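You operate a simulated robot arm through the tools that you are given. There is no shell and no other tool. Be economical: measure what you need, move in short steps, check, and stop when the job is done.

You run a simulated two-armed robot. Do the job below in one go: nothing can be reset, and whatever is moved stays where it is left.

## Task
Check the register with the loupe and shift the stray colour into line.
Fine: hold the cup while you draw the loupe, stand it on the ringed mark; set colour and shift knobs, then press SEND; leave the ink dials. Set down upright: loupe.

The check looks at the end state, three seconds after you hand in, the way a careful person would. Anything else that was tipped, shoved, dropped, spilled or broken makes it a failure.

## Robot
Two 7-joint arms with two-finger parallel grippers on one trunk, on a base that drives. Base frame: it is fixed to the floor where the robot stands at the start and does not move with it; the origin is under the middle of the robot, x ahead of it, y to its left, z up. Readings come in cm, rad, newtons and seconds.
The left shoulder is at the start at [7, 16.3, 124.5], the right one opposite. Places, roughly: board clamp lever [80, 60, 90]; console send key [50, -50, 90]; cyan ink dial [70, -20, 90]; key ink dial [60, -50, 90]; magenta ink dial [70, -30, 90]; register colour knob [60, -20, 90]; register mark [70, 20, 90]; register shift knob [50, -30, 90]; yellow ink dial [70, -40, 90]. Payload 3.43 kg a hand.
Tool frame (each hand has its own): the origin (TCP) lies between the finger pads and is the grasp point; the fingertips stand 3.4 cm ahead of it; z points along the fingers, y is the line along which they close. The gripper opens to 12.8 cm. The fingers are 2.4 cm wide and 1.2 cm thick; the gripper's body (4.8 by 13 cm) begins 9.6 cm behind the TCP.
Orientation is that of the tool frame in the base frame, as a unit quaternion [w, x, y, z]. With the fingers straight down and closing along the base's y, the tool's x points along the base's -x, its y along +y and its z along -z.

## Interface
- The arms move only by the tool apply_moves. It takes "left_targets", "right_targets" or both (then of equal length, played together; a hand with none holds still); each is a list of rows, each a list of 7 numbers: the shift along the base's x, y, z in units of 25 mm (1.0 is 25 mm), then the turn, a rotation vector about the base's x, y, z in units of 4 degrees (1.0 is 4 degrees), then the gripper command, from -1 (shut) to 1 (fully open), values between in proportion. In form: [[x, y, z, wx, wy, wz, hand], ...]. A call has 1 to 12 rows; each row shifts and turns the commanded pose from where the row before left it. A call with a number of a shift or a turn outside -1 to 1 is refused whole. A row lasts 0.2 s, in which the tool goes at most 5 cm and 0.15 rad; a call with a longer step from one row to the next is refused whole, and so is a gripper value outside its range. Where a pose cannot be reached the arm comes as near as it can. A force on the tool above 40 N (or 10 N above the force at the start of the call, whichever is more), or a blocked arm, ends the call early, and 0.2 s more pass. Each finger travels about 15.3 cm/s and halts on what it meets, pressing with about 42 N; the grip force reading is that of the motor and also rises with nothing between the fingers. The clock runs only during rows and for 0.2 s after the last one: add rows that do not move to give the fingers time. The reply holds the time, the measured pose of the TCP, the force on the tool along the base axes, the opening and the grip force, in the units named above and with some noise, with the torque about the TCP (base axes, N m) and any sound that the robot's microphone picked up, and new pictures: "show" is both (left out), scene, wrist or none (wrist: the cameras of the hands that moved).
- Cameras (640 x 400 px; columns grow to the right, rows downward): "scene" is now at [13.74, -1.74, 147.94]; the picture's right is [-0.19, -0.98, 0.00], its down [-0.52, 0.10, -0.85] and it looks along [0.83, -0.16, -0.53] (base axes); focal length 285 px, centre (320, 200). "left" rides on the left gripper at [7.6, 1.1, -16] in its tool frame; the picture's right is [-0.15, 0.99, 0.00], its down [-0.88, -0.13, -0.46] and it looks along [-0.45, -0.07, 0.89] (tool axes); focal length 234 px, centre (320, 200). "right" rides on the right gripper at [7.6, -1.1, -16] in its tool frame; the picture's right is [0.15, 0.99, 0.00], its down [-0.88, 0.13, -0.46] and it looks along [-0.45, 0.07, 0.89] (tool axes); focal length 234 px, centre (320, 200). There is no depth. A picture from a camera that has moved, and an enlarged one, comes with that camera's place and axes in the base frame and with its lens.
- move_column(by): slides the trunk up (or, below 0, down) by that many cm; the arms and the scene camera ride with it, the base frame stays. It gives what a move gives, with no picture.
- steer(legs): drives the robot by 1 to 6 legs, each [ahead, left, turn to the left] in cm, cm and rad, along the robot's own axes; the way and the turn of a leg run together, so that a leg with both is an arc; at most 150 cm and 3.142 rad a leg. The arms and the cameras ride along, it lands a little off, and it stops where it bumps. It gives what a move gives, and a new picture of the scene camera.
- aim_head(pan, tilt): turns the head with the scene camera to pan (to the left, within 1.501 rad either way) and tilt (down, from -0.506 to 1.204), counted from straight ahead of the robot. It gives what a move gives, and a new picture of the scene camera.
- enlarge(camera, box): a new picture of the part [left, top, right, bottom] of that camera's present view, enlarged. It takes no simulated time.
- hand_in(): hands the job in; it is judged then, once.

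Go step by step. Nothing tells you exact positions but the pictures and the camera data: compare them with the known pose of the tool, close in by small moves and look again before you grip or let go. The budget is 120 turns and 260 pictures, counting those below and the enlarged ones. Unless the task says otherwise, let go and move clear before handing in, and close with one line.

The tools are called after "Request:" as a command line: name --argument value ..., lists and objects as JSON in quotes. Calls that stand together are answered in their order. apply_moves: Moves the arms, as the interface text tells. Its arguments: {"type":"object","properties":{"left_targets":{"type":"array"},"right_targets":{"type":"array"},"show":{"type":"string","enum":["both","scene","wrist","none"]}},"required":[]} The other tools are called the same way: move_column (by) slides the trunk up or down; steer (legs) drives the base; aim_head (pan, tilt) turns the head that bears the scene camera; enlarge (camera, box) takes an enlarged picture of a part of a camera's view; hand_in () hands the job in.

At the start:

```text
clock: 0.0
left_eef_pos: [66.41, 6.91, 125.95]
left_tcp_rot: [0.0, 0.001, 1.0, 0.0]
left_wrist_force: [0.4, -0.4, -0.2]
left_ft_torque: [0.03, -0.01, 0.03]
left_finger_gap: 12.78
left_finger_force: 0.1
right_eef_pos: [47.51, -34.89, 119.48]
right_tcp_rot: [0.0, 0.0, 1.0, 0.0]
right_wrist_force: [-0.4, -0.5, -0.7]
right_ft_torque: [0.0, -0.01, -0.01]
right_finger_gap: 12.79
right_finger_force: 0.0
trunk travel left (down, up): [-72.5, 21.5]
robot x, y, heading: [0.2, -0.13, -0.001]
head pan, tilt: [-0.194, 0.553]
```

scene: 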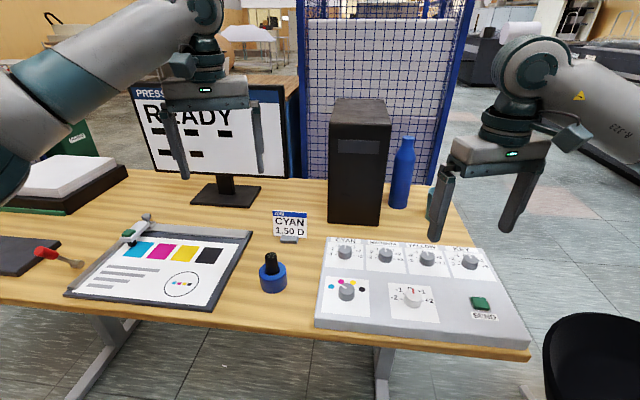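
right: 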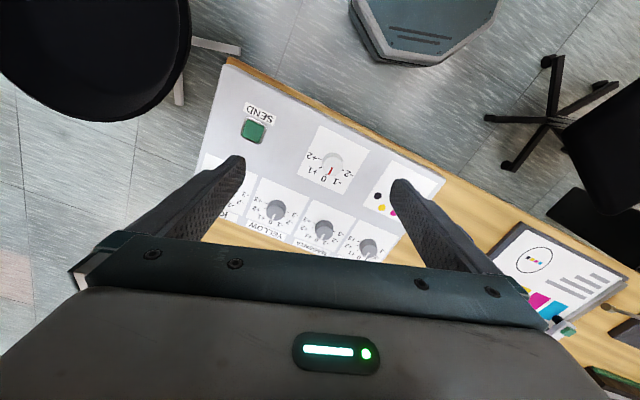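
left: 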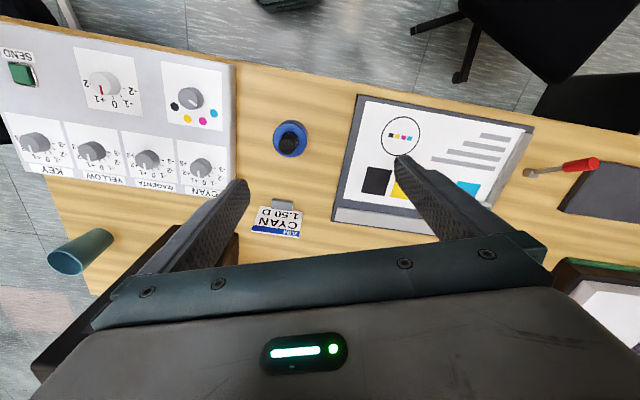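

I see the console at right, the loupe in its blue cup in the middle, and the proof sheet with the ringed mark at left. First I enlarge the views of the mark, loupe and knobs.

Request:
enlarge --camera "scene" --box '[60, 200, 310, 320]'

Request:
enlarge --camera "scene" --box '[310, 220, 540, 350]'

Request:
enlarge --camera "left" --box '[370, 100, 440, 160]'

Request:
enlarge --camera "left" --box '[0, 40, 320, 240]'

```text
2.56 times, centred on (185, 260) of scene
camera zoom: at [13.74, -1.74, 147.94], right [-0.19, -0.98, 0.0], down [-0.52, 0.1, -0.85], along [0.83, -0.16, -0.53], focal length 730 px, centre (666, 46)
```

zoom: 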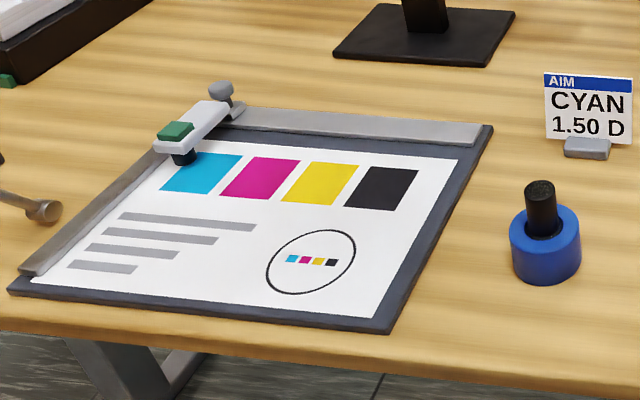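

```text
2.78 times, centred on (425, 285) of scene
camera zoom: at [13.74, -1.74, 147.94], right [-0.19, -0.98, 0.0], down [-0.52, 0.1, -0.85], along [0.83, -0.16, -0.53], focal length 794 px, centre (28, -36)
```

zoom: 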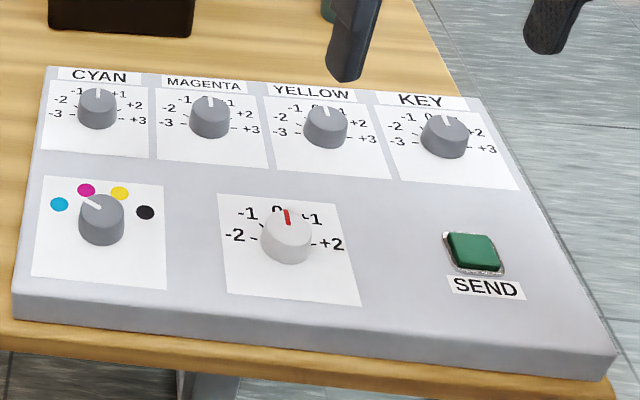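

```text
6.67 times, centred on (405, 130) of left
camera zoom: at [58.81, 8.14, 141.99], right [0.15, 0.99, 0.0], down [0.88, -0.13, 0.46], along [0.45, -0.07, -0.89], focal length 1561 px, centre (-247, 667)
```

zoom: 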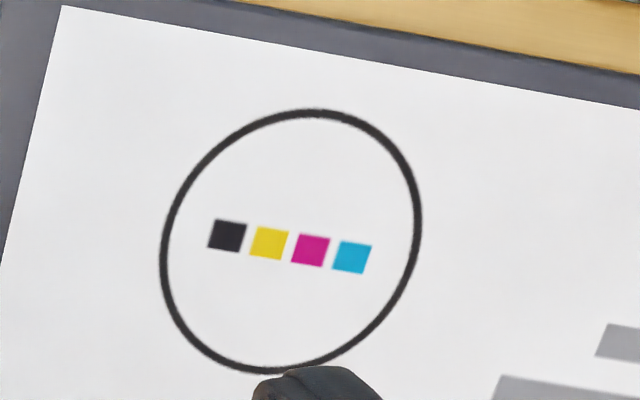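

```text
2.00 times, centred on (160, 140) of left
camera zoom: at [58.81, 8.14, 141.99], right [0.15, 0.99, 0.0], down [0.88, -0.13, 0.46], along [0.45, -0.07, -0.89], focal length 468 px, centre (640, 320)
```

zoom: 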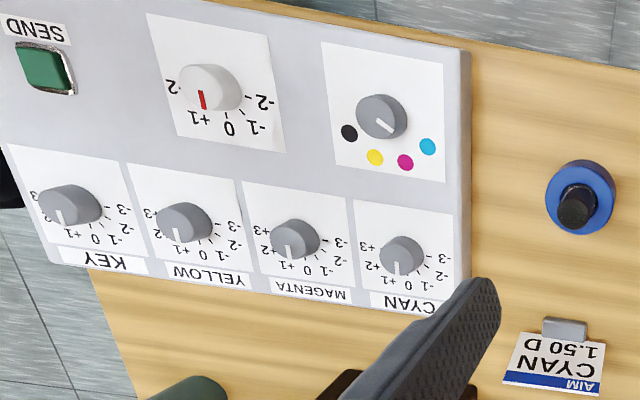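

The mark is near [73, 25, 87.5] and the cup near [70, 0, 88]. I look closely at the loupe and cup for sizes before choosing the grasps.

Request:
enlarge --camera "scene" --box '[240, 235, 320, 305]'

Request:
enlarge --camera "left" --box '[250, 100, 330, 170]'

Request:
enlarge --camera "right" --box '[200, 70, 480, 260]'

Request:
enlarge --camera "scene" --box '[120, 60, 320, 220]'

```text
5.71 times, centred on (280, 270) of scene
camera zoom: at [13.74, -1.74, 147.94], right [-0.19, -0.98, 0.0], down [-0.52, 0.1, -0.85], along [0.83, -0.16, -0.53], focal length 1630 px, centre (549, -200)
```

zoom: 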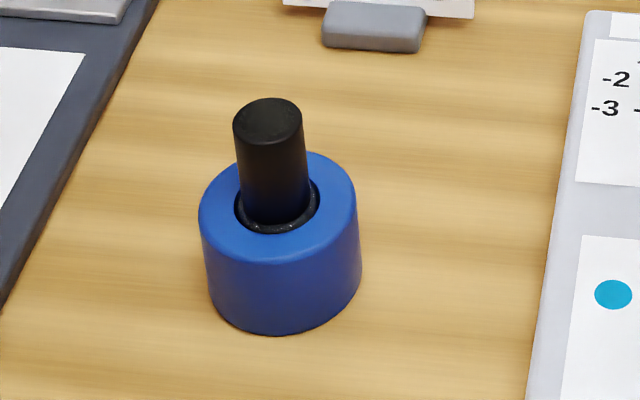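

```text
5.71 times, centred on (290, 135) of left
camera zoom: at [58.81, 8.14, 141.99], right [0.15, 0.99, 0.0], down [0.88, -0.13, 0.46], along [0.45, -0.07, -0.89], focal length 1338 px, centre (491, 571)
```

zoom: 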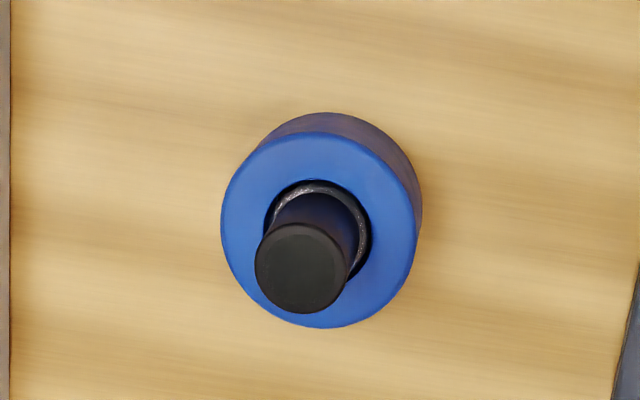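

```text
2.11 times, centred on (340, 165) of right
camera zoom: at [39.91, -36.16, 135.52], right [-0.15, 0.99, 0.0], down [0.88, 0.13, 0.46], along [0.45, 0.07, -0.89], focal length 493 px, centre (278, 274)
```

zoom: 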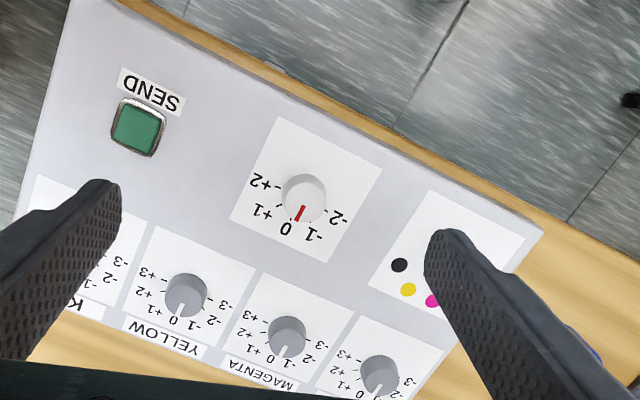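

```text
2.50 times, centred on (220, 140) of scene
camera zoom: at [13.74, -1.74, 147.94], right [-0.19, -0.98, 0.0], down [-0.52, 0.1, -0.85], along [0.83, -0.16, -0.53], focal length 713 px, centre (570, 350)
```

zoom: 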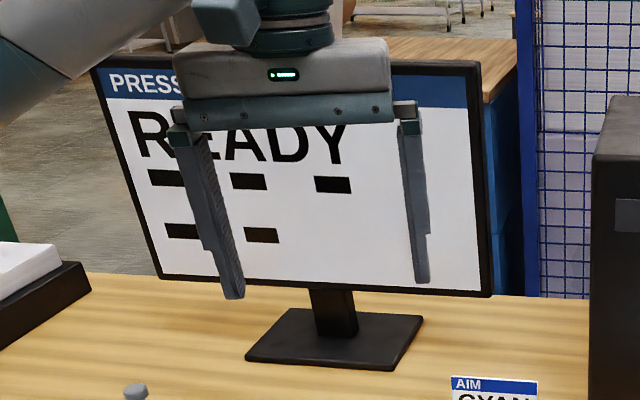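

The cup is about 7 cm wide with its top near z 91.7 at [69.2, 0.2]. The loupe top is near z 97. The right hand will hold the cup from a 45° tilt and the left will draw the loupe from above. First the right hand comes over and tilts.

Request:
apply_moves --right_targets '[[0.4, 1, -0.3, 0, -0.9375, 0, 1], [0.4, 1, -0.3, 0, -0.9375, 0, 1], [0.4, 1, -0.3, 0, -0.9375, 0, 1], [0.4, 1, -0.3, 0, -0.9375, 0, 1], [0.4, 1, -0.3, 0, -0.9375, 0, 1], [0.4, 1, -0.3, 0, -0.9375, 0, 1], [0.4, 1, -0.3, 0, -0.9375, 0, 1], [0.4, 1, -0.3, 0, -0.9375, 0, 1], [0.4, 1, -0.3, 0, -0.9375, 0, 1], [0.4, 1, -0.3, 0, -0.9375, 0, 1], [0.4, 1, -0.3, 0, -0.9375, 0, 1], [0.4, 1, -0.3, 0, -0.9375, 0, 1]]'

```text
clock: 2.6
left_eef_pos: [66.47, 7.12, 125.95]
left_tcp_rot: [0.0, -0.001, 1.0, -0.001]
left_wrist_force: [-0.9, -0.6, -0.1]
left_ft_torque: [-0.01, 0.01, 0.02]
left_finger_gap: 12.79
left_finger_force: 0.1
right_eef_pos: [59.67, -4.86, 110.6]
right_tcp_rot: [0.383, 0.0, 0.924, -0.001]
right_wrist_force: [-0.2, -0.6, -0.5]
right_ft_torque: [-0.03, -0.02, -0.01]
right_finger_gap: 12.79
right_finger_force: 0.1
trunk travel left (down, up): [-72.5, 21.5]
robot x, y, heading: [0.19, 0.29, 0.0]
head pan, tilt: [-0.194, 0.553]
camera scene: at [13.78, -1.59, 147.94], right [-0.19, -0.98, 0.0], down [-0.52, 0.1, -0.85], along [0.83, -0.16, -0.53], focal length 285 px, centre (320, 200)
camera right: at [42.98, -6.03, 116.58], right [-0.1, 0.99, -0.1], down [0.3, 0.13, 0.95], along [0.95, 0.07, -0.31], focal length 234 px, centre (320, 200)
```

scene: 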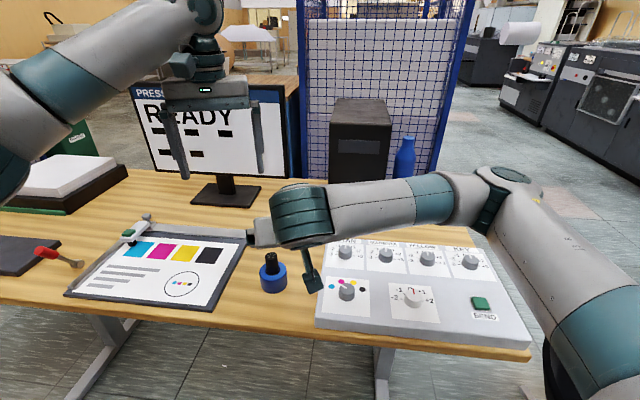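
right: 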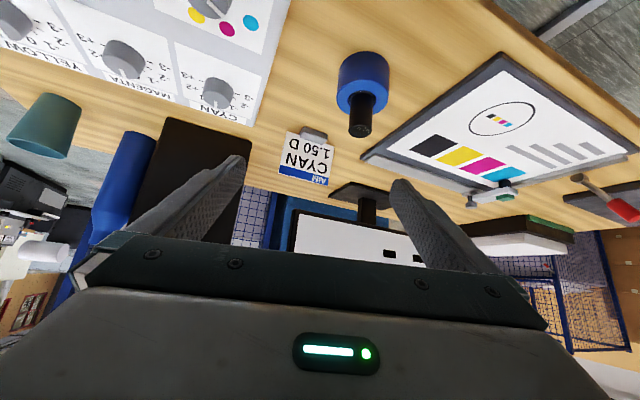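

The right hand is tilted as planned, and its camera puts the cup at y ≈ 0.3. Next I lower it to the pre-grasp point behind the cup.

Request:
apply_moves --right_targets '[[0.08, 0.9, -0.3, 0, 0, 0, 1], [0.08, 0.9, -0.5, 0, 0, 0, 1], [0.08, 0.3, -0.9, 0, 0, 0, 1], [0.08, 0, -0.9, 0, 0, 0, 1], [0.08, 0, -0.9, 0, 0, 0, 1], [0.08, 0, -0.9, 0, 0, 0, 1], [0.0, 0, -0.8, 0, 0, 0, 1]]'

```text
clock: 4.2
left_eef_pos: [66.43, 7.04, 125.93]
left_tcp_rot: [0.0, 0.0, 1.0, -0.001]
left_wrist_force: [-0.4, 0.0, 0.7]
left_ft_torque: [0.0, -0.01, 0.03]
left_finger_gap: 12.79
left_finger_force: 0.0
right_eef_pos: [60.64, 0.33, 97.42]
right_tcp_rot: [0.382, -0.001, 0.924, 0.002]
right_wrist_force: [0.0, 0.5, -0.8]
right_ft_torque: [-0.03, 0.04, -0.02]
right_finger_gap: 12.83
right_finger_force: 0.0
trunk travel left (down, up): [-72.5, 21.5]
robot x, y, heading: [0.09, 0.16, 0.005]
head pan, tilt: [-0.194, 0.553]
camera scene: at [13.77, -1.71, 147.94], right [-0.19, -0.98, 0.0], down [-0.52, 0.1, -0.85], along [0.83, -0.16, -0.53], focal length 285 px, centre (320, 200)
camera right: at [44.03, -0.93, 103.42], right [-0.1, 0.99, -0.1], down [0.3, 0.13, 0.94], along [0.95, 0.07, -0.31], focal length 234 px, centre (320, 200)
```

scene: 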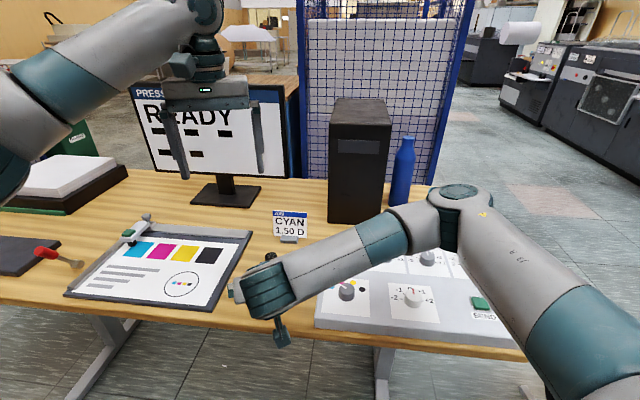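
right: 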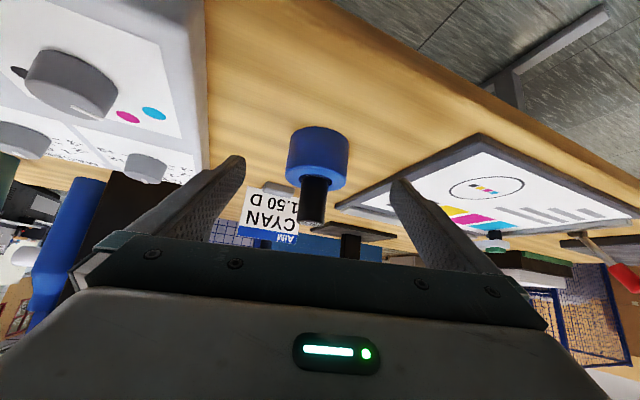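

The cup sits straight ahead between the fingers. I enlarge to pin down its height before sliding in.

Request:
enlarge --camera "right" --box '[250, 100, 390, 240]'

```text
2.86 times, centred on (320, 170) of right
camera zoom: at [44.03, -0.93, 103.42], right [-0.1, 0.99, -0.1], down [0.3, 0.13, 0.94], along [0.95, 0.07, -0.31], focal length 669 px, centre (320, 286)
```

zoom: 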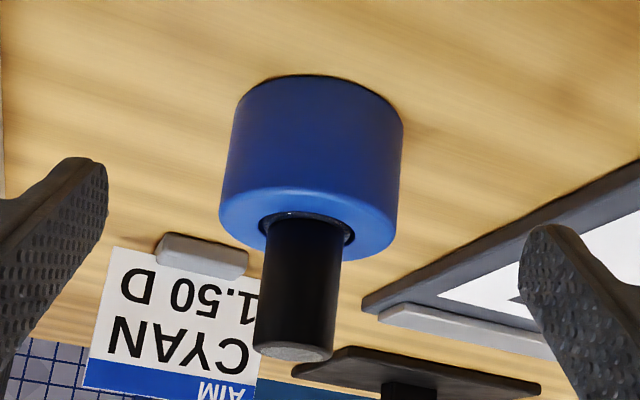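

The cup spans roughly z 87.8 to 92.5, centred near [69.1, 0.2]. I slide the right hand in along its approach line with the fingers open.

Request:
apply_moves --right_targets '[[0.7, -0.02, -0.56, 0, 0, 0, 1], [0.7, -0.02, -0.56, 0, 0, 0, 1], [0.7, -0.02, -0.56, 0, 0, 0, 1], [0.7, 0, -0.56, 0, 0, 0, 1]]'

Request:
enlarge --camera "right" --box '[200, 80, 440, 260]'

Request:
enlarge --camera "left" --box '[220, 80, 360, 180]'

```text
clock: 5.2
left_eef_pos: [66.46, 7.02, 126.01]
left_tcp_rot: [0.0, -0.001, 1.0, 0.0]
left_wrist_force: [0.1, -0.5, 0.3]
left_ft_torque: [0.01, 0.05, 0.0]
left_finger_gap: 12.8
left_finger_force: 0.1
right_eef_pos: [67.68, 0.3, 91.69]
right_tcp_rot: [0.382, -0.001, 0.924, 0.001]
right_wrist_force: [-0.6, -1.2, -0.5]
right_ft_torque: [0.01, 0.0, 0.01]
right_finger_gap: 12.8
right_finger_force: 0.1
trunk travel left (down, up): [-72.5, 21.5]
robot x, y, heading: [-0.16, -0.11, 0.001]
head pan, tilt: [-0.194, 0.553]
camera scene: at [13.82, -1.73, 147.93], right [-0.19, -0.98, 0.0], down [-0.52, 0.1, -0.85], along [0.83, -0.16, -0.53], focal length 285 px, centre (320, 200)
camera right: at [51.08, -0.92, 97.71], right [-0.1, 0.99, -0.1], down [0.3, 0.13, 0.94], along [0.95, 0.07, -0.31], focal length 234 px, centre (320, 200)
```

scene: 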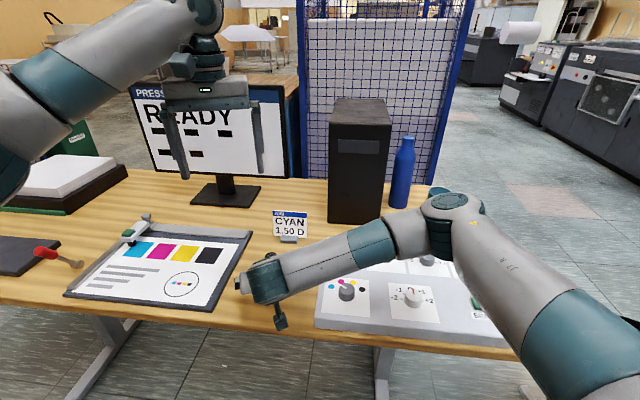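
right: 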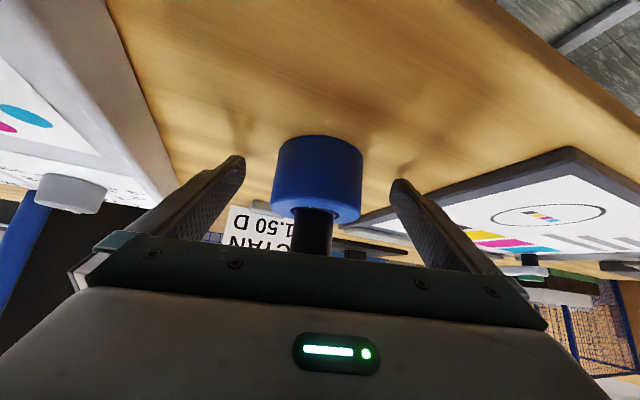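

```text
2.22 times, centred on (320, 170) of right
camera zoom: at [51.08, -0.92, 97.71], right [-0.1, 0.99, -0.1], down [0.3, 0.13, 0.94], along [0.95, 0.07, -0.31], focal length 520 px, centre (320, 267)
```

zoom: 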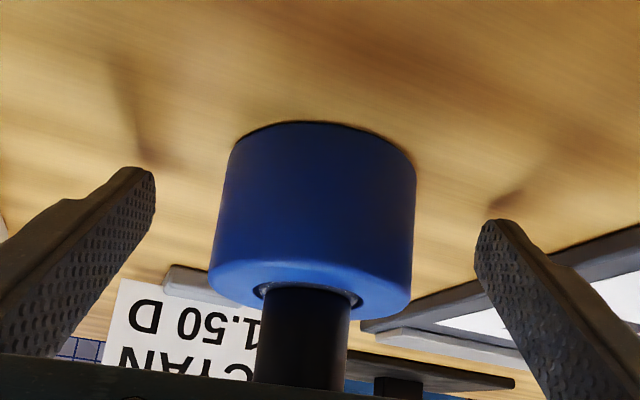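

```text
4.00 times, centred on (290, 130) of left
camera zoom: at [58.89, 8.15, 141.96], right [0.15, 0.99, 0.0], down [0.88, -0.13, 0.45], along [0.45, -0.07, -0.89], focal length 937 px, centre (440, 480)
```

zoom: 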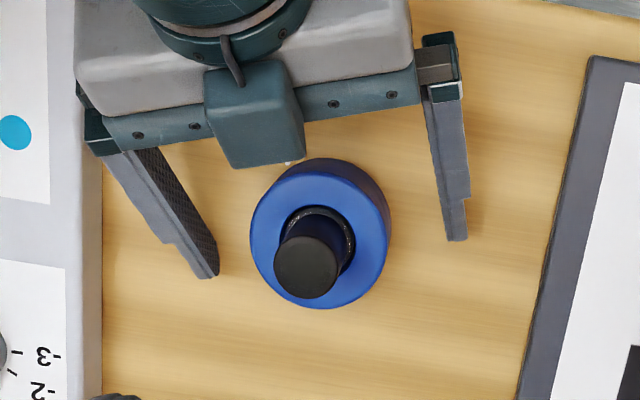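

The fingers straddle the cup symmetrically. I close the right hand on the cup in stages.

Request:
apply_moves --right_targets '[[0, 0, 0, 0, 0, 0, 0.5], [0, 0, 0, 0, 0, 0, 0.3], [0, 0, 0, 0, 0, 0, 0.2], [0, 0, 0, 0, 0, 0, 0.1], [0, 0, 0, 0, 0, 0, 0.0], [0, 0, 0, 0, 0, 0, -0.1], [0, 0, 0, 0, 0, 0, -0.2]]' --show "wrist"

Request:
enlarge --camera "left" --box '[220, 80, 360, 180]'

```text
clock: 6.8
left_eef_pos: [66.45, 6.91, 125.95]
left_tcp_rot: [0.0, 0.0, 1.0, 0.0]
left_wrist_force: [0.5, 0.5, -0.2]
left_ft_torque: [0.02, 0.01, 0.01]
left_finger_gap: 12.78
left_finger_force: 0.0
right_eef_pos: [67.7, 0.34, 91.85]
right_tcp_rot: [0.382, 0.0, 0.924, 0.001]
right_wrist_force: [0.7, 0.0, 0.2]
right_ft_torque: [-0.05, 0.02, 0.03]
right_finger_gap: 7.14
right_finger_force: 42.3
trunk travel left (down, up): [-72.5, 21.5]
robot x, y, heading: [0.08, -0.04, 0.007]
head pan, tilt: [-0.194, 0.553]
camera right: at [51.03, -0.93, 97.77], right [-0.1, 0.99, -0.1], down [0.3, 0.13, 0.94], along [0.95, 0.07, -0.31], focal length 234 px, centre (320, 200)
```

right: 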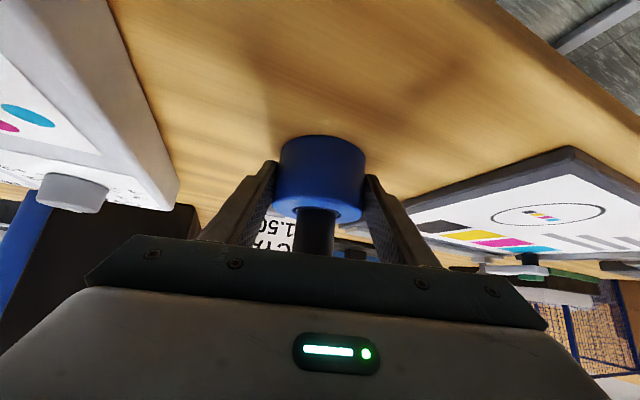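

```text
4.00 times, centred on (290, 130) of left
camera zoom: at [58.82, 8.15, 141.99], right [0.15, 0.99, 0.0], down [0.88, -0.13, 0.46], along [0.45, -0.07, -0.89], focal length 937 px, centre (440, 480)
```

zoom: 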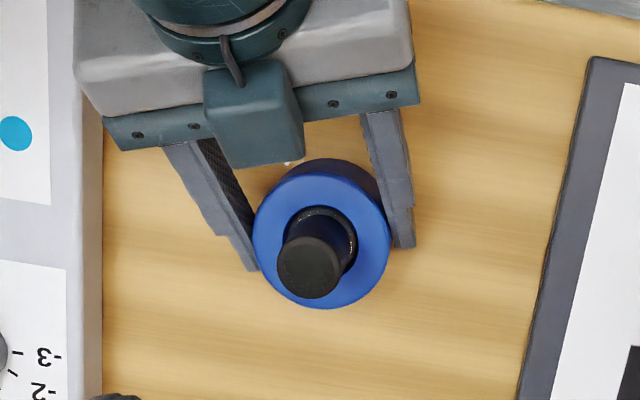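

The cup is held firmly (gap 7.1 cm, 42 N). Now the left hand comes over the loupe, leaning its wrist 20° forward to clear the right hand.

Request:
apply_moves --left_targets '[[0.12, -0.3, -0.9, 0, 0.5, 0, 0.5], [0.12, -0.3, -0.9, 0, 0.5, 0, 0.3], [0.12, -0.3, -0.9, 0, 0.5, 0, 0], [0.12, -0.3, -0.9, 0, 0.5, 0, 0], [0.12, -0.3, -0.9, 0, 0.5, 0, 0], [0.12, -0.3, -0.9, 0, 0.5, 0, 0], [0.12, -0.3, -0.9, 0, 0.5, 0, 0], [0.12, -0.3, -0.9, 0, 0.5, 0, 0], [0.12, -0.27, -0.9, 0, 0.5, 0, 0], [0, 0, 0, 0, 0.5, 0, 0]]'

Request:
enlarge --camera "left" --box '[220, 120, 420, 260]'

```text
clock: 9.0
left_eef_pos: [69.1, 0.33, 105.6]
left_tcp_rot: [-0.175, 0.0, 0.985, -0.001]
left_wrist_force: [1.0, 0.2, -0.3]
left_ft_torque: [-0.01, 0.01, 0.01]
left_finger_gap: 6.42
left_finger_force: 0.0
right_eef_pos: [67.69, 0.28, 91.74]
right_tcp_rot: [0.383, 0.0, 0.924, 0.0]
right_wrist_force: [0.6, -0.2, -1.0]
right_ft_torque: [-0.01, 0.04, 0.02]
right_finger_gap: 7.12
right_finger_force: 42.0
trunk travel left (down, up): [-72.5, 21.5]
robot x, y, heading: [-0.02, 0.25, -0.006]
head pan, tilt: [-0.194, 0.553]
camera scene: at [13.75, -1.74, 147.94], right [-0.19, -0.98, 0.0], down [-0.52, 0.1, -0.85], along [0.83, -0.16, -0.53], focal length 285 px, centre (320, 200)
camera left: at [67.38, 1.48, 123.26], right [0.14, 0.99, -0.05], down [0.98, -0.13, 0.13], along [0.12, -0.07, -0.99], focal length 234 px, centre (320, 200)
```

scene: 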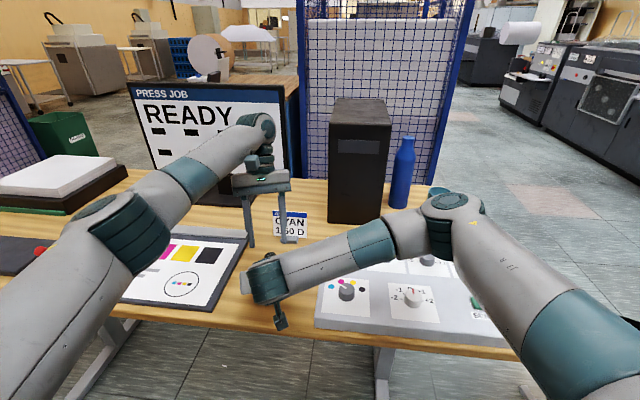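
left: 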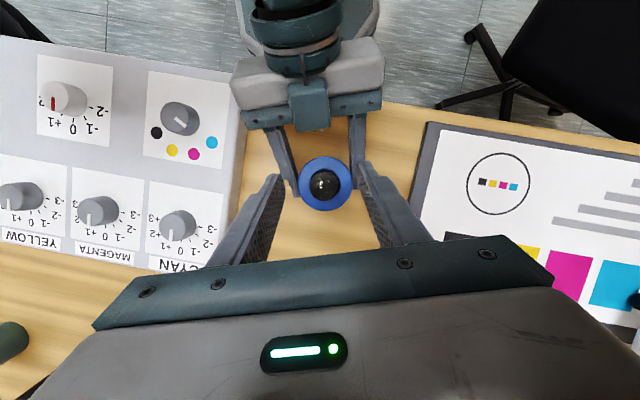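

```text
2.86 times, centred on (320, 190) of left
camera zoom: at [67.38, 1.48, 123.26], right [0.14, 0.99, -0.05], down [0.98, -0.13, 0.13], along [0.12, -0.07, -0.99], focal length 669 px, centre (320, 229)
```

zoom: 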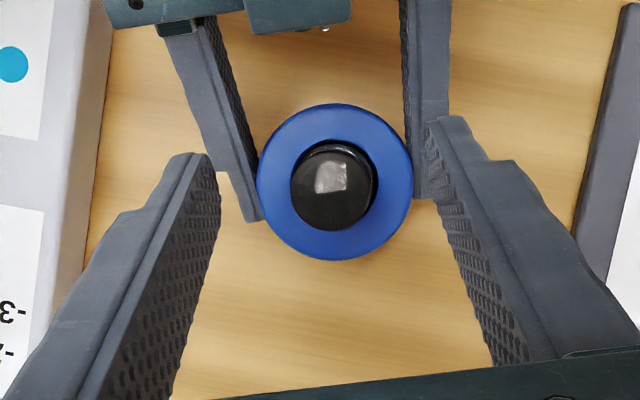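

The loupe lies at [68.9, 0.3] below the left hand, well centred. I descend to z 97 with the fingers narrowed to 5 cm.

Request:
apply_moves --left_targets '[[-0.06, 0, 0, 0, 0, 0, -0.2], [0, 0, -0.9, 0, 0, 0, -0.2], [0, 0, -0.9, 0, 0, 0, -0.2], [0, 0, -0.9, 0, 0, 0, -0.2], [0, 0, -0.7, 0, 0, 0, -0.2]]'

Request:
enlarge --camera "left" --box '[220, 120, 420, 260]'

```text
clock: 10.2
left_eef_pos: [69.09, 0.37, 97.24]
left_tcp_rot: [-0.173, 0.0, 0.985, 0.0]
left_wrist_force: [1.7, 0.5, 3.0]
left_ft_torque: [0.08, 0.03, -0.06]
left_finger_gap: 5.12
left_finger_force: 0.0
right_eef_pos: [67.67, 0.35, 91.7]
right_tcp_rot: [0.383, 0.0, 0.924, 0.0]
right_wrist_force: [0.1, -0.2, -0.2]
right_ft_torque: [-0.1, -0.08, 0.09]
right_finger_gap: 7.08
right_finger_force: 42.4
trunk travel left (down, up): [-72.5, 21.5]
robot x, y, heading: [-0.33, -0.22, 0.004]
head pan, tilt: [-0.194, 0.553]
camera scene: at [13.75, -1.74, 147.95], right [-0.19, -0.98, 0.0], down [-0.52, 0.1, -0.85], along [0.83, -0.16, -0.53], focal length 285 px, centre (320, 200)
camera left: at [67.3, 1.56, 114.88], right [0.14, 0.99, -0.05], down [0.98, -0.13, 0.13], along [0.12, -0.07, -0.99], focal length 234 px, centre (320, 200)
```

scene: 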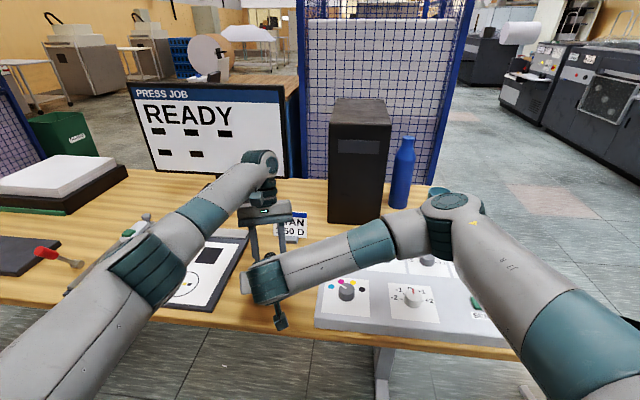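
left: 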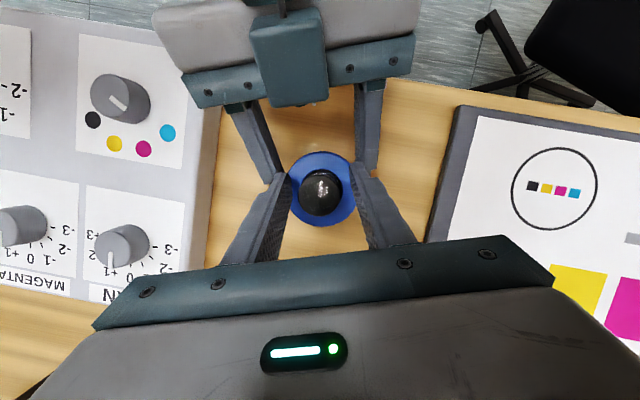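

```text
2.86 times, centred on (320, 190) of left
camera zoom: at [67.3, 1.56, 114.88], right [0.14, 0.99, -0.05], down [0.98, -0.13, 0.13], along [0.12, -0.07, -0.99], focal length 669 px, centre (320, 229)
```

zoom: 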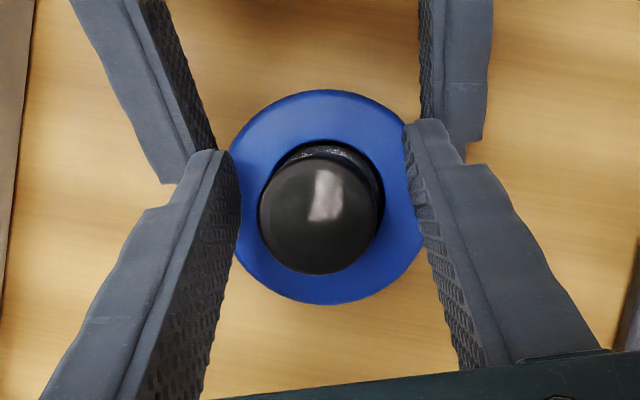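

The loupe sits between the fingers, with a slight touch force. I raise 2 mm and close gently.

Request:
apply_moves --left_targets '[[0, 0, 0.08, 0, 0, 0, -0.2], [0, 0, 0, 0, 0, 0, -0.35], [0, 0, 0, 0, 0, 0, -0.45], [0, 0, 0, 0, 0, 0, -0.55], [0, 0, 0, 0, 0, 0, -0.65], [0, 0, 0, 0, 0, 0, -0.75], [0, 0, 0, 0, 0, 0, -0.8]]' --show "wrist"

```text
clock: 11.8
left_eef_pos: [68.88, 0.29, 97.37]
left_tcp_rot: [-0.173, 0.0, 0.985, 0.0]
left_wrist_force: [-0.5, 0.6, 0.0]
left_ft_torque: [-0.03, 0.0, 0.01]
left_finger_gap: 2.95
left_finger_force: 42.3
right_eef_pos: [67.75, 0.32, 91.81]
right_tcp_rot: [0.383, 0.001, 0.924, 0.0]
right_wrist_force: [0.3, 0.3, -0.2]
right_ft_torque: [0.04, 0.04, 0.04]
right_finger_gap: 7.1
right_finger_force: 41.8
trunk travel left (down, up): [-72.5, 21.5]
robot x, y, heading: [0.09, 0.18, 0.002]
head pan, tilt: [-0.194, 0.553]
heard: snap
camera left: at [67.25, 1.54, 115.02], right [0.14, 0.99, -0.05], down [0.98, -0.13, 0.13], along [0.12, -0.07, -0.99], focal length 234 px, centre (320, 200)
```

left: 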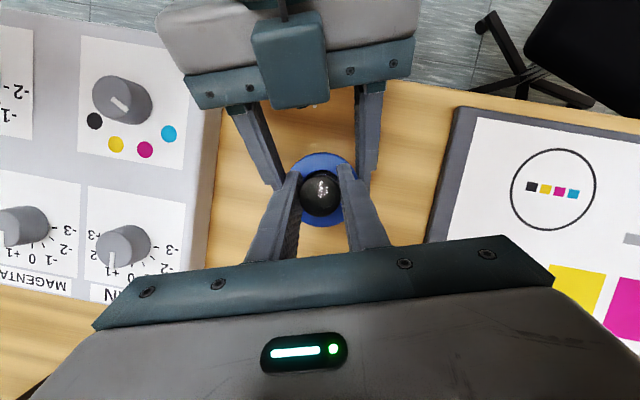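

The loupe is gripped (2.95 cm), and a snap was heard, likely its detent in the cup. I draw it straight up slowly while the right hand holds the cup.

Request:
apply_moves --left_targets '[[0, 0, 0.2, 0, 0, 0, -0.8], [0, 0, 0.3, 0, 0, 0, -0.8], [0, 0, 0.4, 0, 0, 0, -0.8], [0, 0, 0.5, 0, 0, 0, -0.8], [0, 0, 0.6, 0, 0, 0, -0.8], [0, 0, 0.8, 0, 0, 0, -0.8], [0, 0, 0.8, 0, 0, 0, -0.8], [0, 0, 0.8, 0, 0, 0, -0.8]]'

```text
clock: 13.6
left_eef_pos: [68.84, 0.12, 108.53]
left_tcp_rot: [-0.174, 0.0, 0.985, 0.0]
left_wrist_force: [-0.6, 0.7, -1.4]
left_ft_torque: [0.0, 0.0, 0.05]
left_finger_gap: 2.98
left_finger_force: 42.4
right_eef_pos: [67.56, 0.25, 91.67]
right_tcp_rot: [0.382, 0.0, 0.924, 0.0]
right_wrist_force: [-0.9, 0.1, 0.2]
right_ft_torque: [-0.09, 0.03, -0.02]
right_finger_gap: 7.14
right_finger_force: 42.1
trunk travel left (down, up): [-72.5, 21.5]
robot x, y, heading: [0.23, -0.1, -0.003]
head pan, tilt: [-0.194, 0.553]
camera scene: at [13.71, -1.76, 147.94], right [-0.19, -0.98, 0.0], down [-0.52, 0.1, -0.85], along [0.84, -0.16, -0.53], focal length 285 px, centre (320, 200)
camera left: at [67.28, 1.39, 126.12], right [0.14, 0.99, -0.05], down [0.98, -0.13, 0.13], along [0.12, -0.07, -0.99], focal length 234 px, centre (320, 200)
```

scene: 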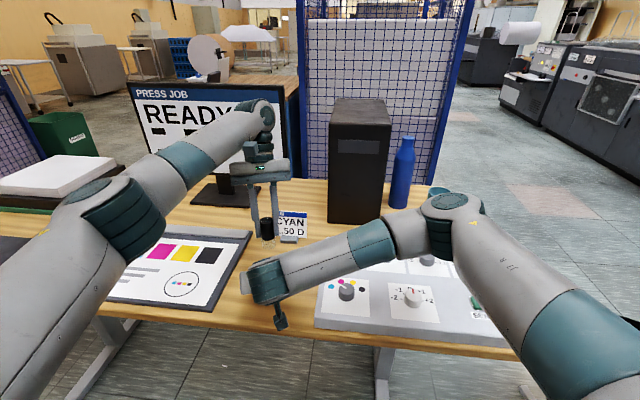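
left: 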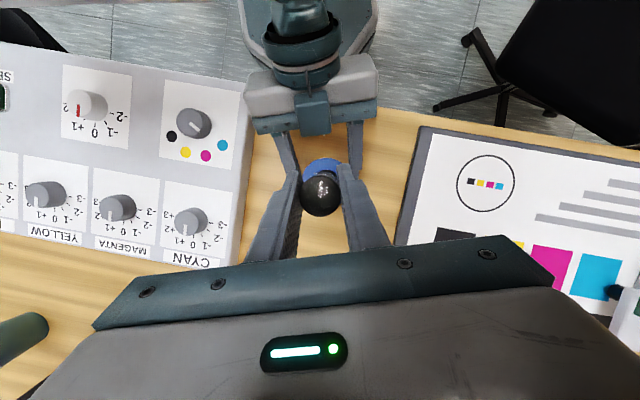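

Request:
enlarge --camera "scene" --box '[220, 180, 320, 280]'

Request:
enlarge --camera "right" --box '[200, 100, 440, 260]'

```text
4.00 times, centred on (270, 230) of scene
camera zoom: at [13.71, -1.76, 147.94], right [-0.19, -0.98, 0.0], down [-0.52, 0.1, -0.85], along [0.84, -0.16, -0.53], focal length 1141 px, centre (520, 80)
```

zoom: 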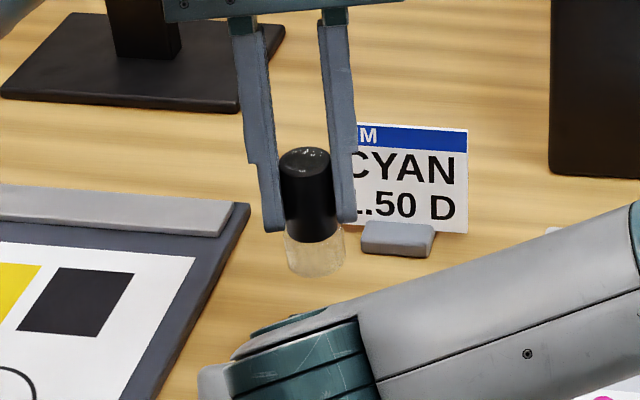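

```text
2.50 times, centred on (320, 180) of right
camera zoom: at [51.01, -0.95, 97.77], right [-0.1, 0.99, -0.1], down [0.3, 0.13, 0.94], along [0.95, 0.07, -0.31], focal length 585 px, centre (320, 250)
```

zoom: 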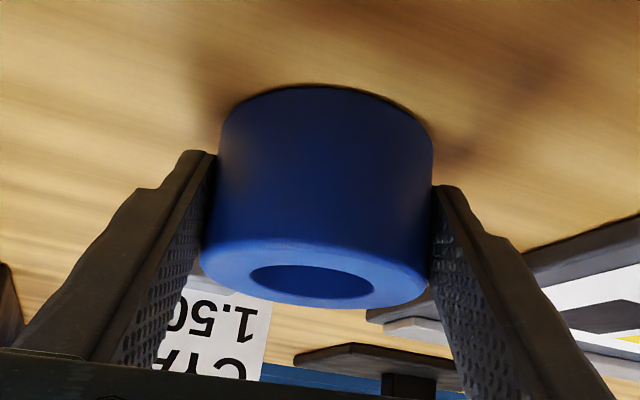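

The loupe is out, a black grip with a clear foot reaching about 7 cm below the TCP, and the cup stayed put. I carry it over to above the ringed mark near [72.5, 24.4].

Request:
apply_moves --left_targets '[[0.15, 0.8, 0, 0, 0, 0, -0.8], [0.15, 1, 0, 0, 0, 0, -0.8], [0.15, 1, 0, 0, 0, 0, -0.8], [0.15, 1, 0, 0, 0, 0, -0.8], [0.15, 1, 0, 0, 0, 0, -0.8], [0.15, 1, 0, 0, 0, 0, -0.8], [0.15, 1, 0, 0, 0, 0, -0.8], [0.15, 1, 0, 0, 0, 0, -0.8], [0.15, 1, 0, 0, 0, 0, -0.8], [0.1, 0.8, 0, 0, 0, 0, -0.8], [0, 0, 0, 0, 0, 0, -0.8]]'

Request:
enlarge --camera "left" --box '[220, 120, 420, 260]'

Request:
enlarge --camera "scene" --box '[120, 190, 260, 310]'

```text
clock: 16.0
left_eef_pos: [72.57, 24.33, 108.36]
left_tcp_rot: [-0.173, 0.0, 0.985, 0.0]
left_wrist_force: [0.4, -0.4, -0.1]
left_ft_torque: [-0.01, -0.02, 0.01]
left_finger_gap: 2.93
left_finger_force: 41.8
right_eef_pos: [67.73, 0.26, 91.74]
right_tcp_rot: [0.382, -0.001, 0.924, 0.001]
right_wrist_force: [0.6, 0.8, -0.5]
right_ft_torque: [-0.01, -0.01, 0.01]
right_finger_gap: 7.08
right_finger_force: 42.3
trunk travel left (down, up): [-72.5, 21.5]
robot x, y, heading: [-0.24, -0.39, -0.003]
head pan, tilt: [-0.194, 0.553]
camera scene: at [13.76, -1.75, 147.94], right [-0.19, -0.98, 0.0], down [-0.52, 0.1, -0.85], along [0.83, -0.16, -0.53], focal length 285 px, centre (320, 200)
camera left: at [70.91, 25.45, 125.96], right [0.14, 0.99, -0.05], down [0.98, -0.13, 0.13], along [0.12, -0.07, -0.99], focal length 234 px, centre (320, 200)
```

scene: 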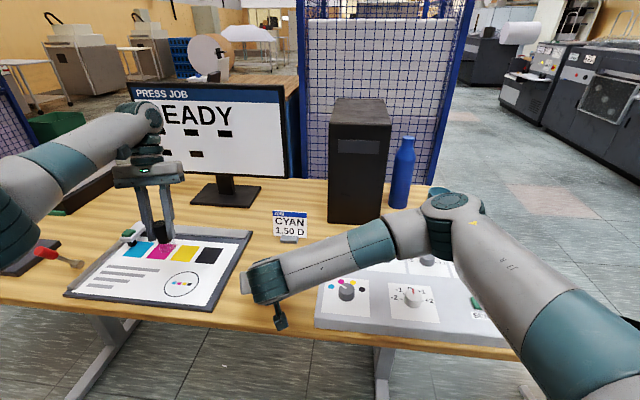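
left: 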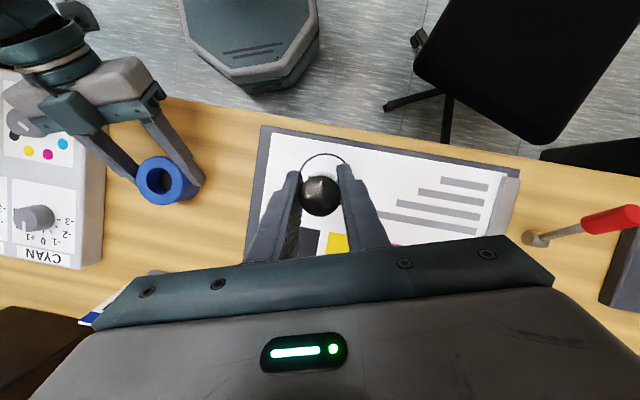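

```text
2.86 times, centred on (320, 190) of left
camera zoom: at [70.91, 25.45, 125.96], right [0.14, 0.99, -0.05], down [0.98, -0.13, 0.13], along [0.12, -0.07, -0.99], focal length 669 px, centre (320, 229)
```

zoom: 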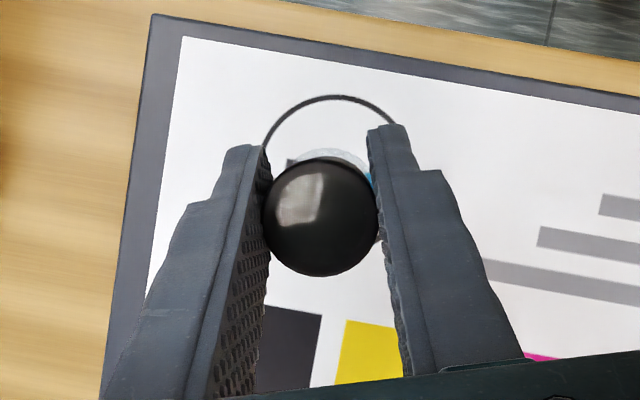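

```text
3.33 times, centred on (190, 250) of scene
camera zoom: at [13.76, -1.75, 147.94], right [-0.19, -0.98, 0.0], down [-0.52, 0.1, -0.85], along [0.83, -0.16, -0.53], focal length 951 px, centre (753, 33)
```

zoom: 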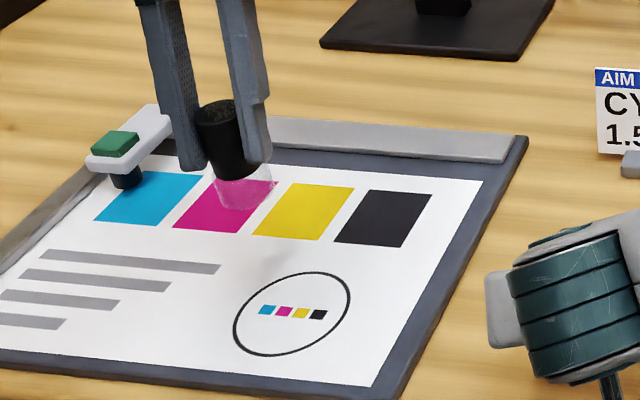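

The left hand is above the ring, whose centre reads about [72.5, 24.1]. I lower most of the way and look again.

Request:
apply_moves --left_targets '[[0, -0.08, -0.9, 0, 0, 0, -0.8], [0, 0, -0.9, 0, 0, 0, -0.8], [0, 0, -0.9, 0, 0, 0, -0.8], [0, 0, -0.9, 0, 0, 0, -0.8], [0, 0, -0.4, 0, 0, 0, -0.8], [0, 0, 0, 0, 0, 0, -0.8]]' --show "none"

Request:
enlarge --camera "left" --box '[220, 100, 420, 240]'

Request:
enlarge --camera "scene" --box '[130, 220, 230, 310]'

```text
clock: 17.4
left_eef_pos: [72.44, 23.97, 98.42]
left_tcp_rot: [-0.173, -0.001, 0.985, 0.0]
left_wrist_force: [0.6, -0.1, -1.1]
left_ft_torque: [0.01, 0.02, -0.03]
left_finger_gap: 2.97
left_finger_force: 42.3
right_eef_pos: [67.73, 0.2, 91.67]
right_tcp_rot: [0.383, 0.0, 0.924, 0.0]
right_wrist_force: [-0.7, -0.3, -1.0]
right_ft_torque: [-0.01, -0.01, 0.01]
right_finger_gap: 7.11
right_finger_force: 41.9
trunk travel left (down, up): [-72.5, 21.5]
robot x, y, heading: [0.05, -0.09, -0.004]
head pan, tilt: [-0.194, 0.553]
```

```text
2.86 times, centred on (320, 170) of left
camera zoom: at [70.85, 25.2, 115.98], right [0.14, 0.99, -0.05], down [0.98, -0.13, 0.13], along [0.12, -0.07, -0.99], focal length 669 px, centre (320, 286)
```

zoom: 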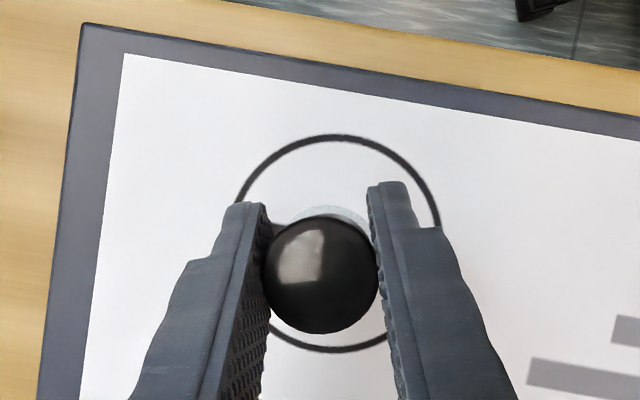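

```text
4.44 times, centred on (180, 265) of scene
camera zoom: at [13.75, -1.72, 147.94], right [-0.19, -0.98, 0.0], down [-0.52, 0.1, -0.85], along [0.83, -0.16, -0.53], focal length 1268 px, centre (942, -89)
```

zoom: 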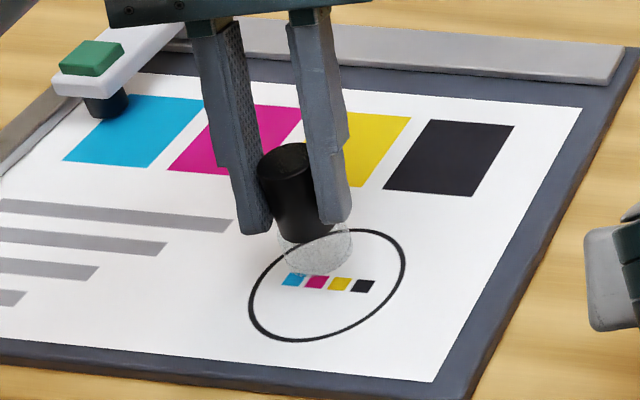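

The loupe is over the ring's centre with about 2–3 cm to go. I lower in small steps and watch for contact.

Request:
apply_moves --left_targets '[[0, 0.06, -0.3, 0, 0, 0, -0.8], [0, 0, -0.3, 0, 0, 0, -0.8], [0, 0, -0.1, 0, 0, 0, -0.8], [0, 0, 0, 0, 0, 0, -0.8]]' --show "none"

Request:
enlarge --camera "scene" --box '[130, 220, 230, 310]'

```text
clock: 18.4
left_eef_pos: [72.53, 24.25, 96.57]
left_tcp_rot: [-0.174, 0.0, 0.985, 0.001]
left_wrist_force: [0.1, -0.1, -0.8]
left_ft_torque: [-0.02, -0.01, -0.01]
left_finger_gap: 2.97
left_finger_force: 42.0
right_eef_pos: [67.73, 0.24, 91.73]
right_tcp_rot: [0.382, 0.0, 0.924, 0.001]
right_wrist_force: [-0.5, 0.5, 1.0]
right_ft_torque: [0.02, 0.03, 0.0]
right_finger_gap: 7.1
right_finger_force: 42.1
trunk travel left (down, up): [-72.5, 21.5]
robot x, y, heading: [-0.02, -0.15, -0.004]
head pan, tilt: [-0.194, 0.553]
```

```text
4.44 times, centred on (180, 265) of scene
camera zoom: at [13.75, -1.72, 147.94], right [-0.19, -0.98, 0.0], down [-0.52, 0.1, -0.85], along [0.83, -0.16, -0.53], focal length 1268 px, centre (942, -89)
```

zoom: 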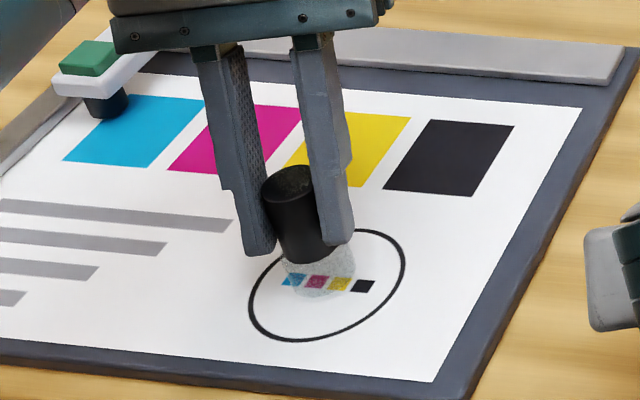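

Nearly touching. I shift 2 mm toward −y and continue down in 2 mm steps.

Request:
apply_moves --left_targets '[[0, -0.08, -0.08, 0, 0, 0, -0.8], [0, 0, -0.08, 0, 0, 0, -0.8], [0, 0, 0, 0, 0, 0, -0.8]]' --show "none"

Request:
enlarge --camera "scene" --box '[150, 240, 220, 310]'

```text
clock: 19.2
left_eef_pos: [72.58, 24.1, 96.42]
left_tcp_rot: [-0.174, 0.0, 0.985, 0.0]
left_wrist_force: [0.3, -0.9, -1.1]
left_ft_torque: [-0.02, -0.02, 0.0]
left_finger_gap: 2.98
left_finger_force: 42.6
right_eef_pos: [67.75, 0.34, 91.93]
right_tcp_rot: [0.383, 0.0, 0.924, 0.0]
right_wrist_force: [-0.2, -0.5, 0.0]
right_ft_torque: [0.02, 0.03, -0.01]
right_finger_gap: 7.13
right_finger_force: 42.1
trunk travel left (down, up): [-72.5, 21.5]
robot x, y, heading: [0.33, 0.19, -0.004]
head pan, tilt: [-0.194, 0.553]
```

```text
5.71 times, centred on (185, 275) of scene
camera zoom: at [13.75, -1.72, 147.94], right [-0.19, -0.98, 0.0], down [-0.52, 0.1, -0.85], along [0.83, -0.16, -0.53], focal length 1630 px, centre (1091, -229)
```

zoom: 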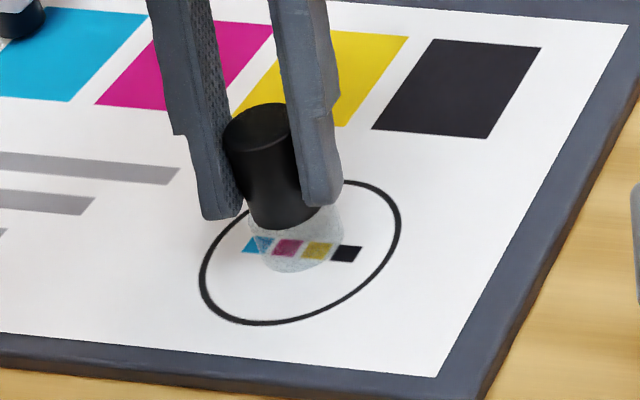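

Request:
apply_moves --left_targets '[[0, 0, -0.08, 0, 0, 0, -0.8], [0, 0, 0, 0, 0, 0, -0.8]]' --show "none"

Request:
enlarge --camera "scene" --box '[150, 240, 220, 310]'

```text
clock: 19.8
left_eef_pos: [72.62, 23.96, 96.13]
left_tcp_rot: [-0.174, 0.0, 0.985, 0.0]
left_wrist_force: [0.5, -0.1, 2.6]
left_ft_torque: [0.03, 0.01, 0.03]
left_finger_gap: 2.98
left_finger_force: 41.7
right_eef_pos: [67.67, 0.18, 91.72]
right_tcp_rot: [0.382, 0.0, 0.924, 0.0]
right_wrist_force: [0.7, 0.3, 0.0]
right_ft_torque: [0.0, -0.01, 0.0]
right_finger_gap: 7.11
right_finger_force: 42.3
trunk travel left (down, up): [-72.5, 21.5]
robot x, y, heading: [0.02, -0.07, -0.003]
head pan, tilt: [-0.194, 0.553]
```

```text
5.71 times, centred on (185, 275) of scene
camera zoom: at [13.74, -1.73, 147.95], right [-0.19, -0.98, 0.0], down [-0.52, 0.1, -0.85], along [0.83, -0.16, -0.53], focal length 1630 px, centre (1091, -229)
```

zoom: 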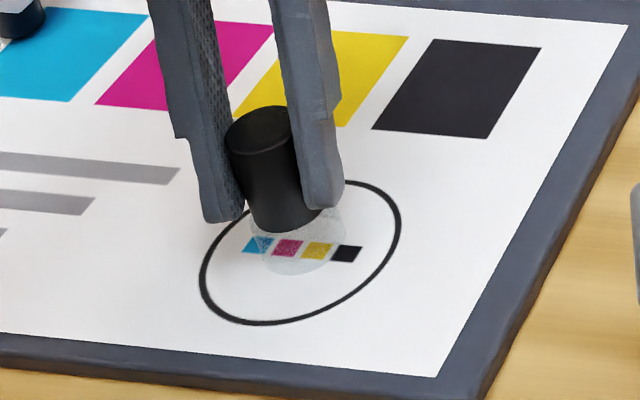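

Contact shows at 2.6 N. One more millimetre to seat it, then I open the fingers slowly.

Request:
apply_moves --left_targets '[[0, 0, -0.04, 0, 0, 0, -0.8], [0, 0, 0, 0, 0, 0, -0.8]]' --show "none"

```text
clock: 20.4
left_eef_pos: [72.49, 23.91, 96.1]
left_tcp_rot: [-0.173, 0.001, 0.985, 0.001]
left_wrist_force: [3.9, 1.4, 11.1]
left_ft_torque: [0.15, -0.08, -0.08]
left_finger_gap: 2.98
left_finger_force: 41.8
right_eef_pos: [67.67, 0.23, 91.96]
right_tcp_rot: [0.382, 0.0, 0.924, 0.001]
right_wrist_force: [-0.6, 0.2, 0.4]
right_ft_torque: [0.0, 0.05, 0.0]
right_finger_gap: 7.14
right_finger_force: 41.6
trunk travel left (down, up): [-72.5, 21.5]
robot x, y, heading: [-0.04, -0.29, -0.002]
head pan, tilt: [-0.194, 0.553]
```

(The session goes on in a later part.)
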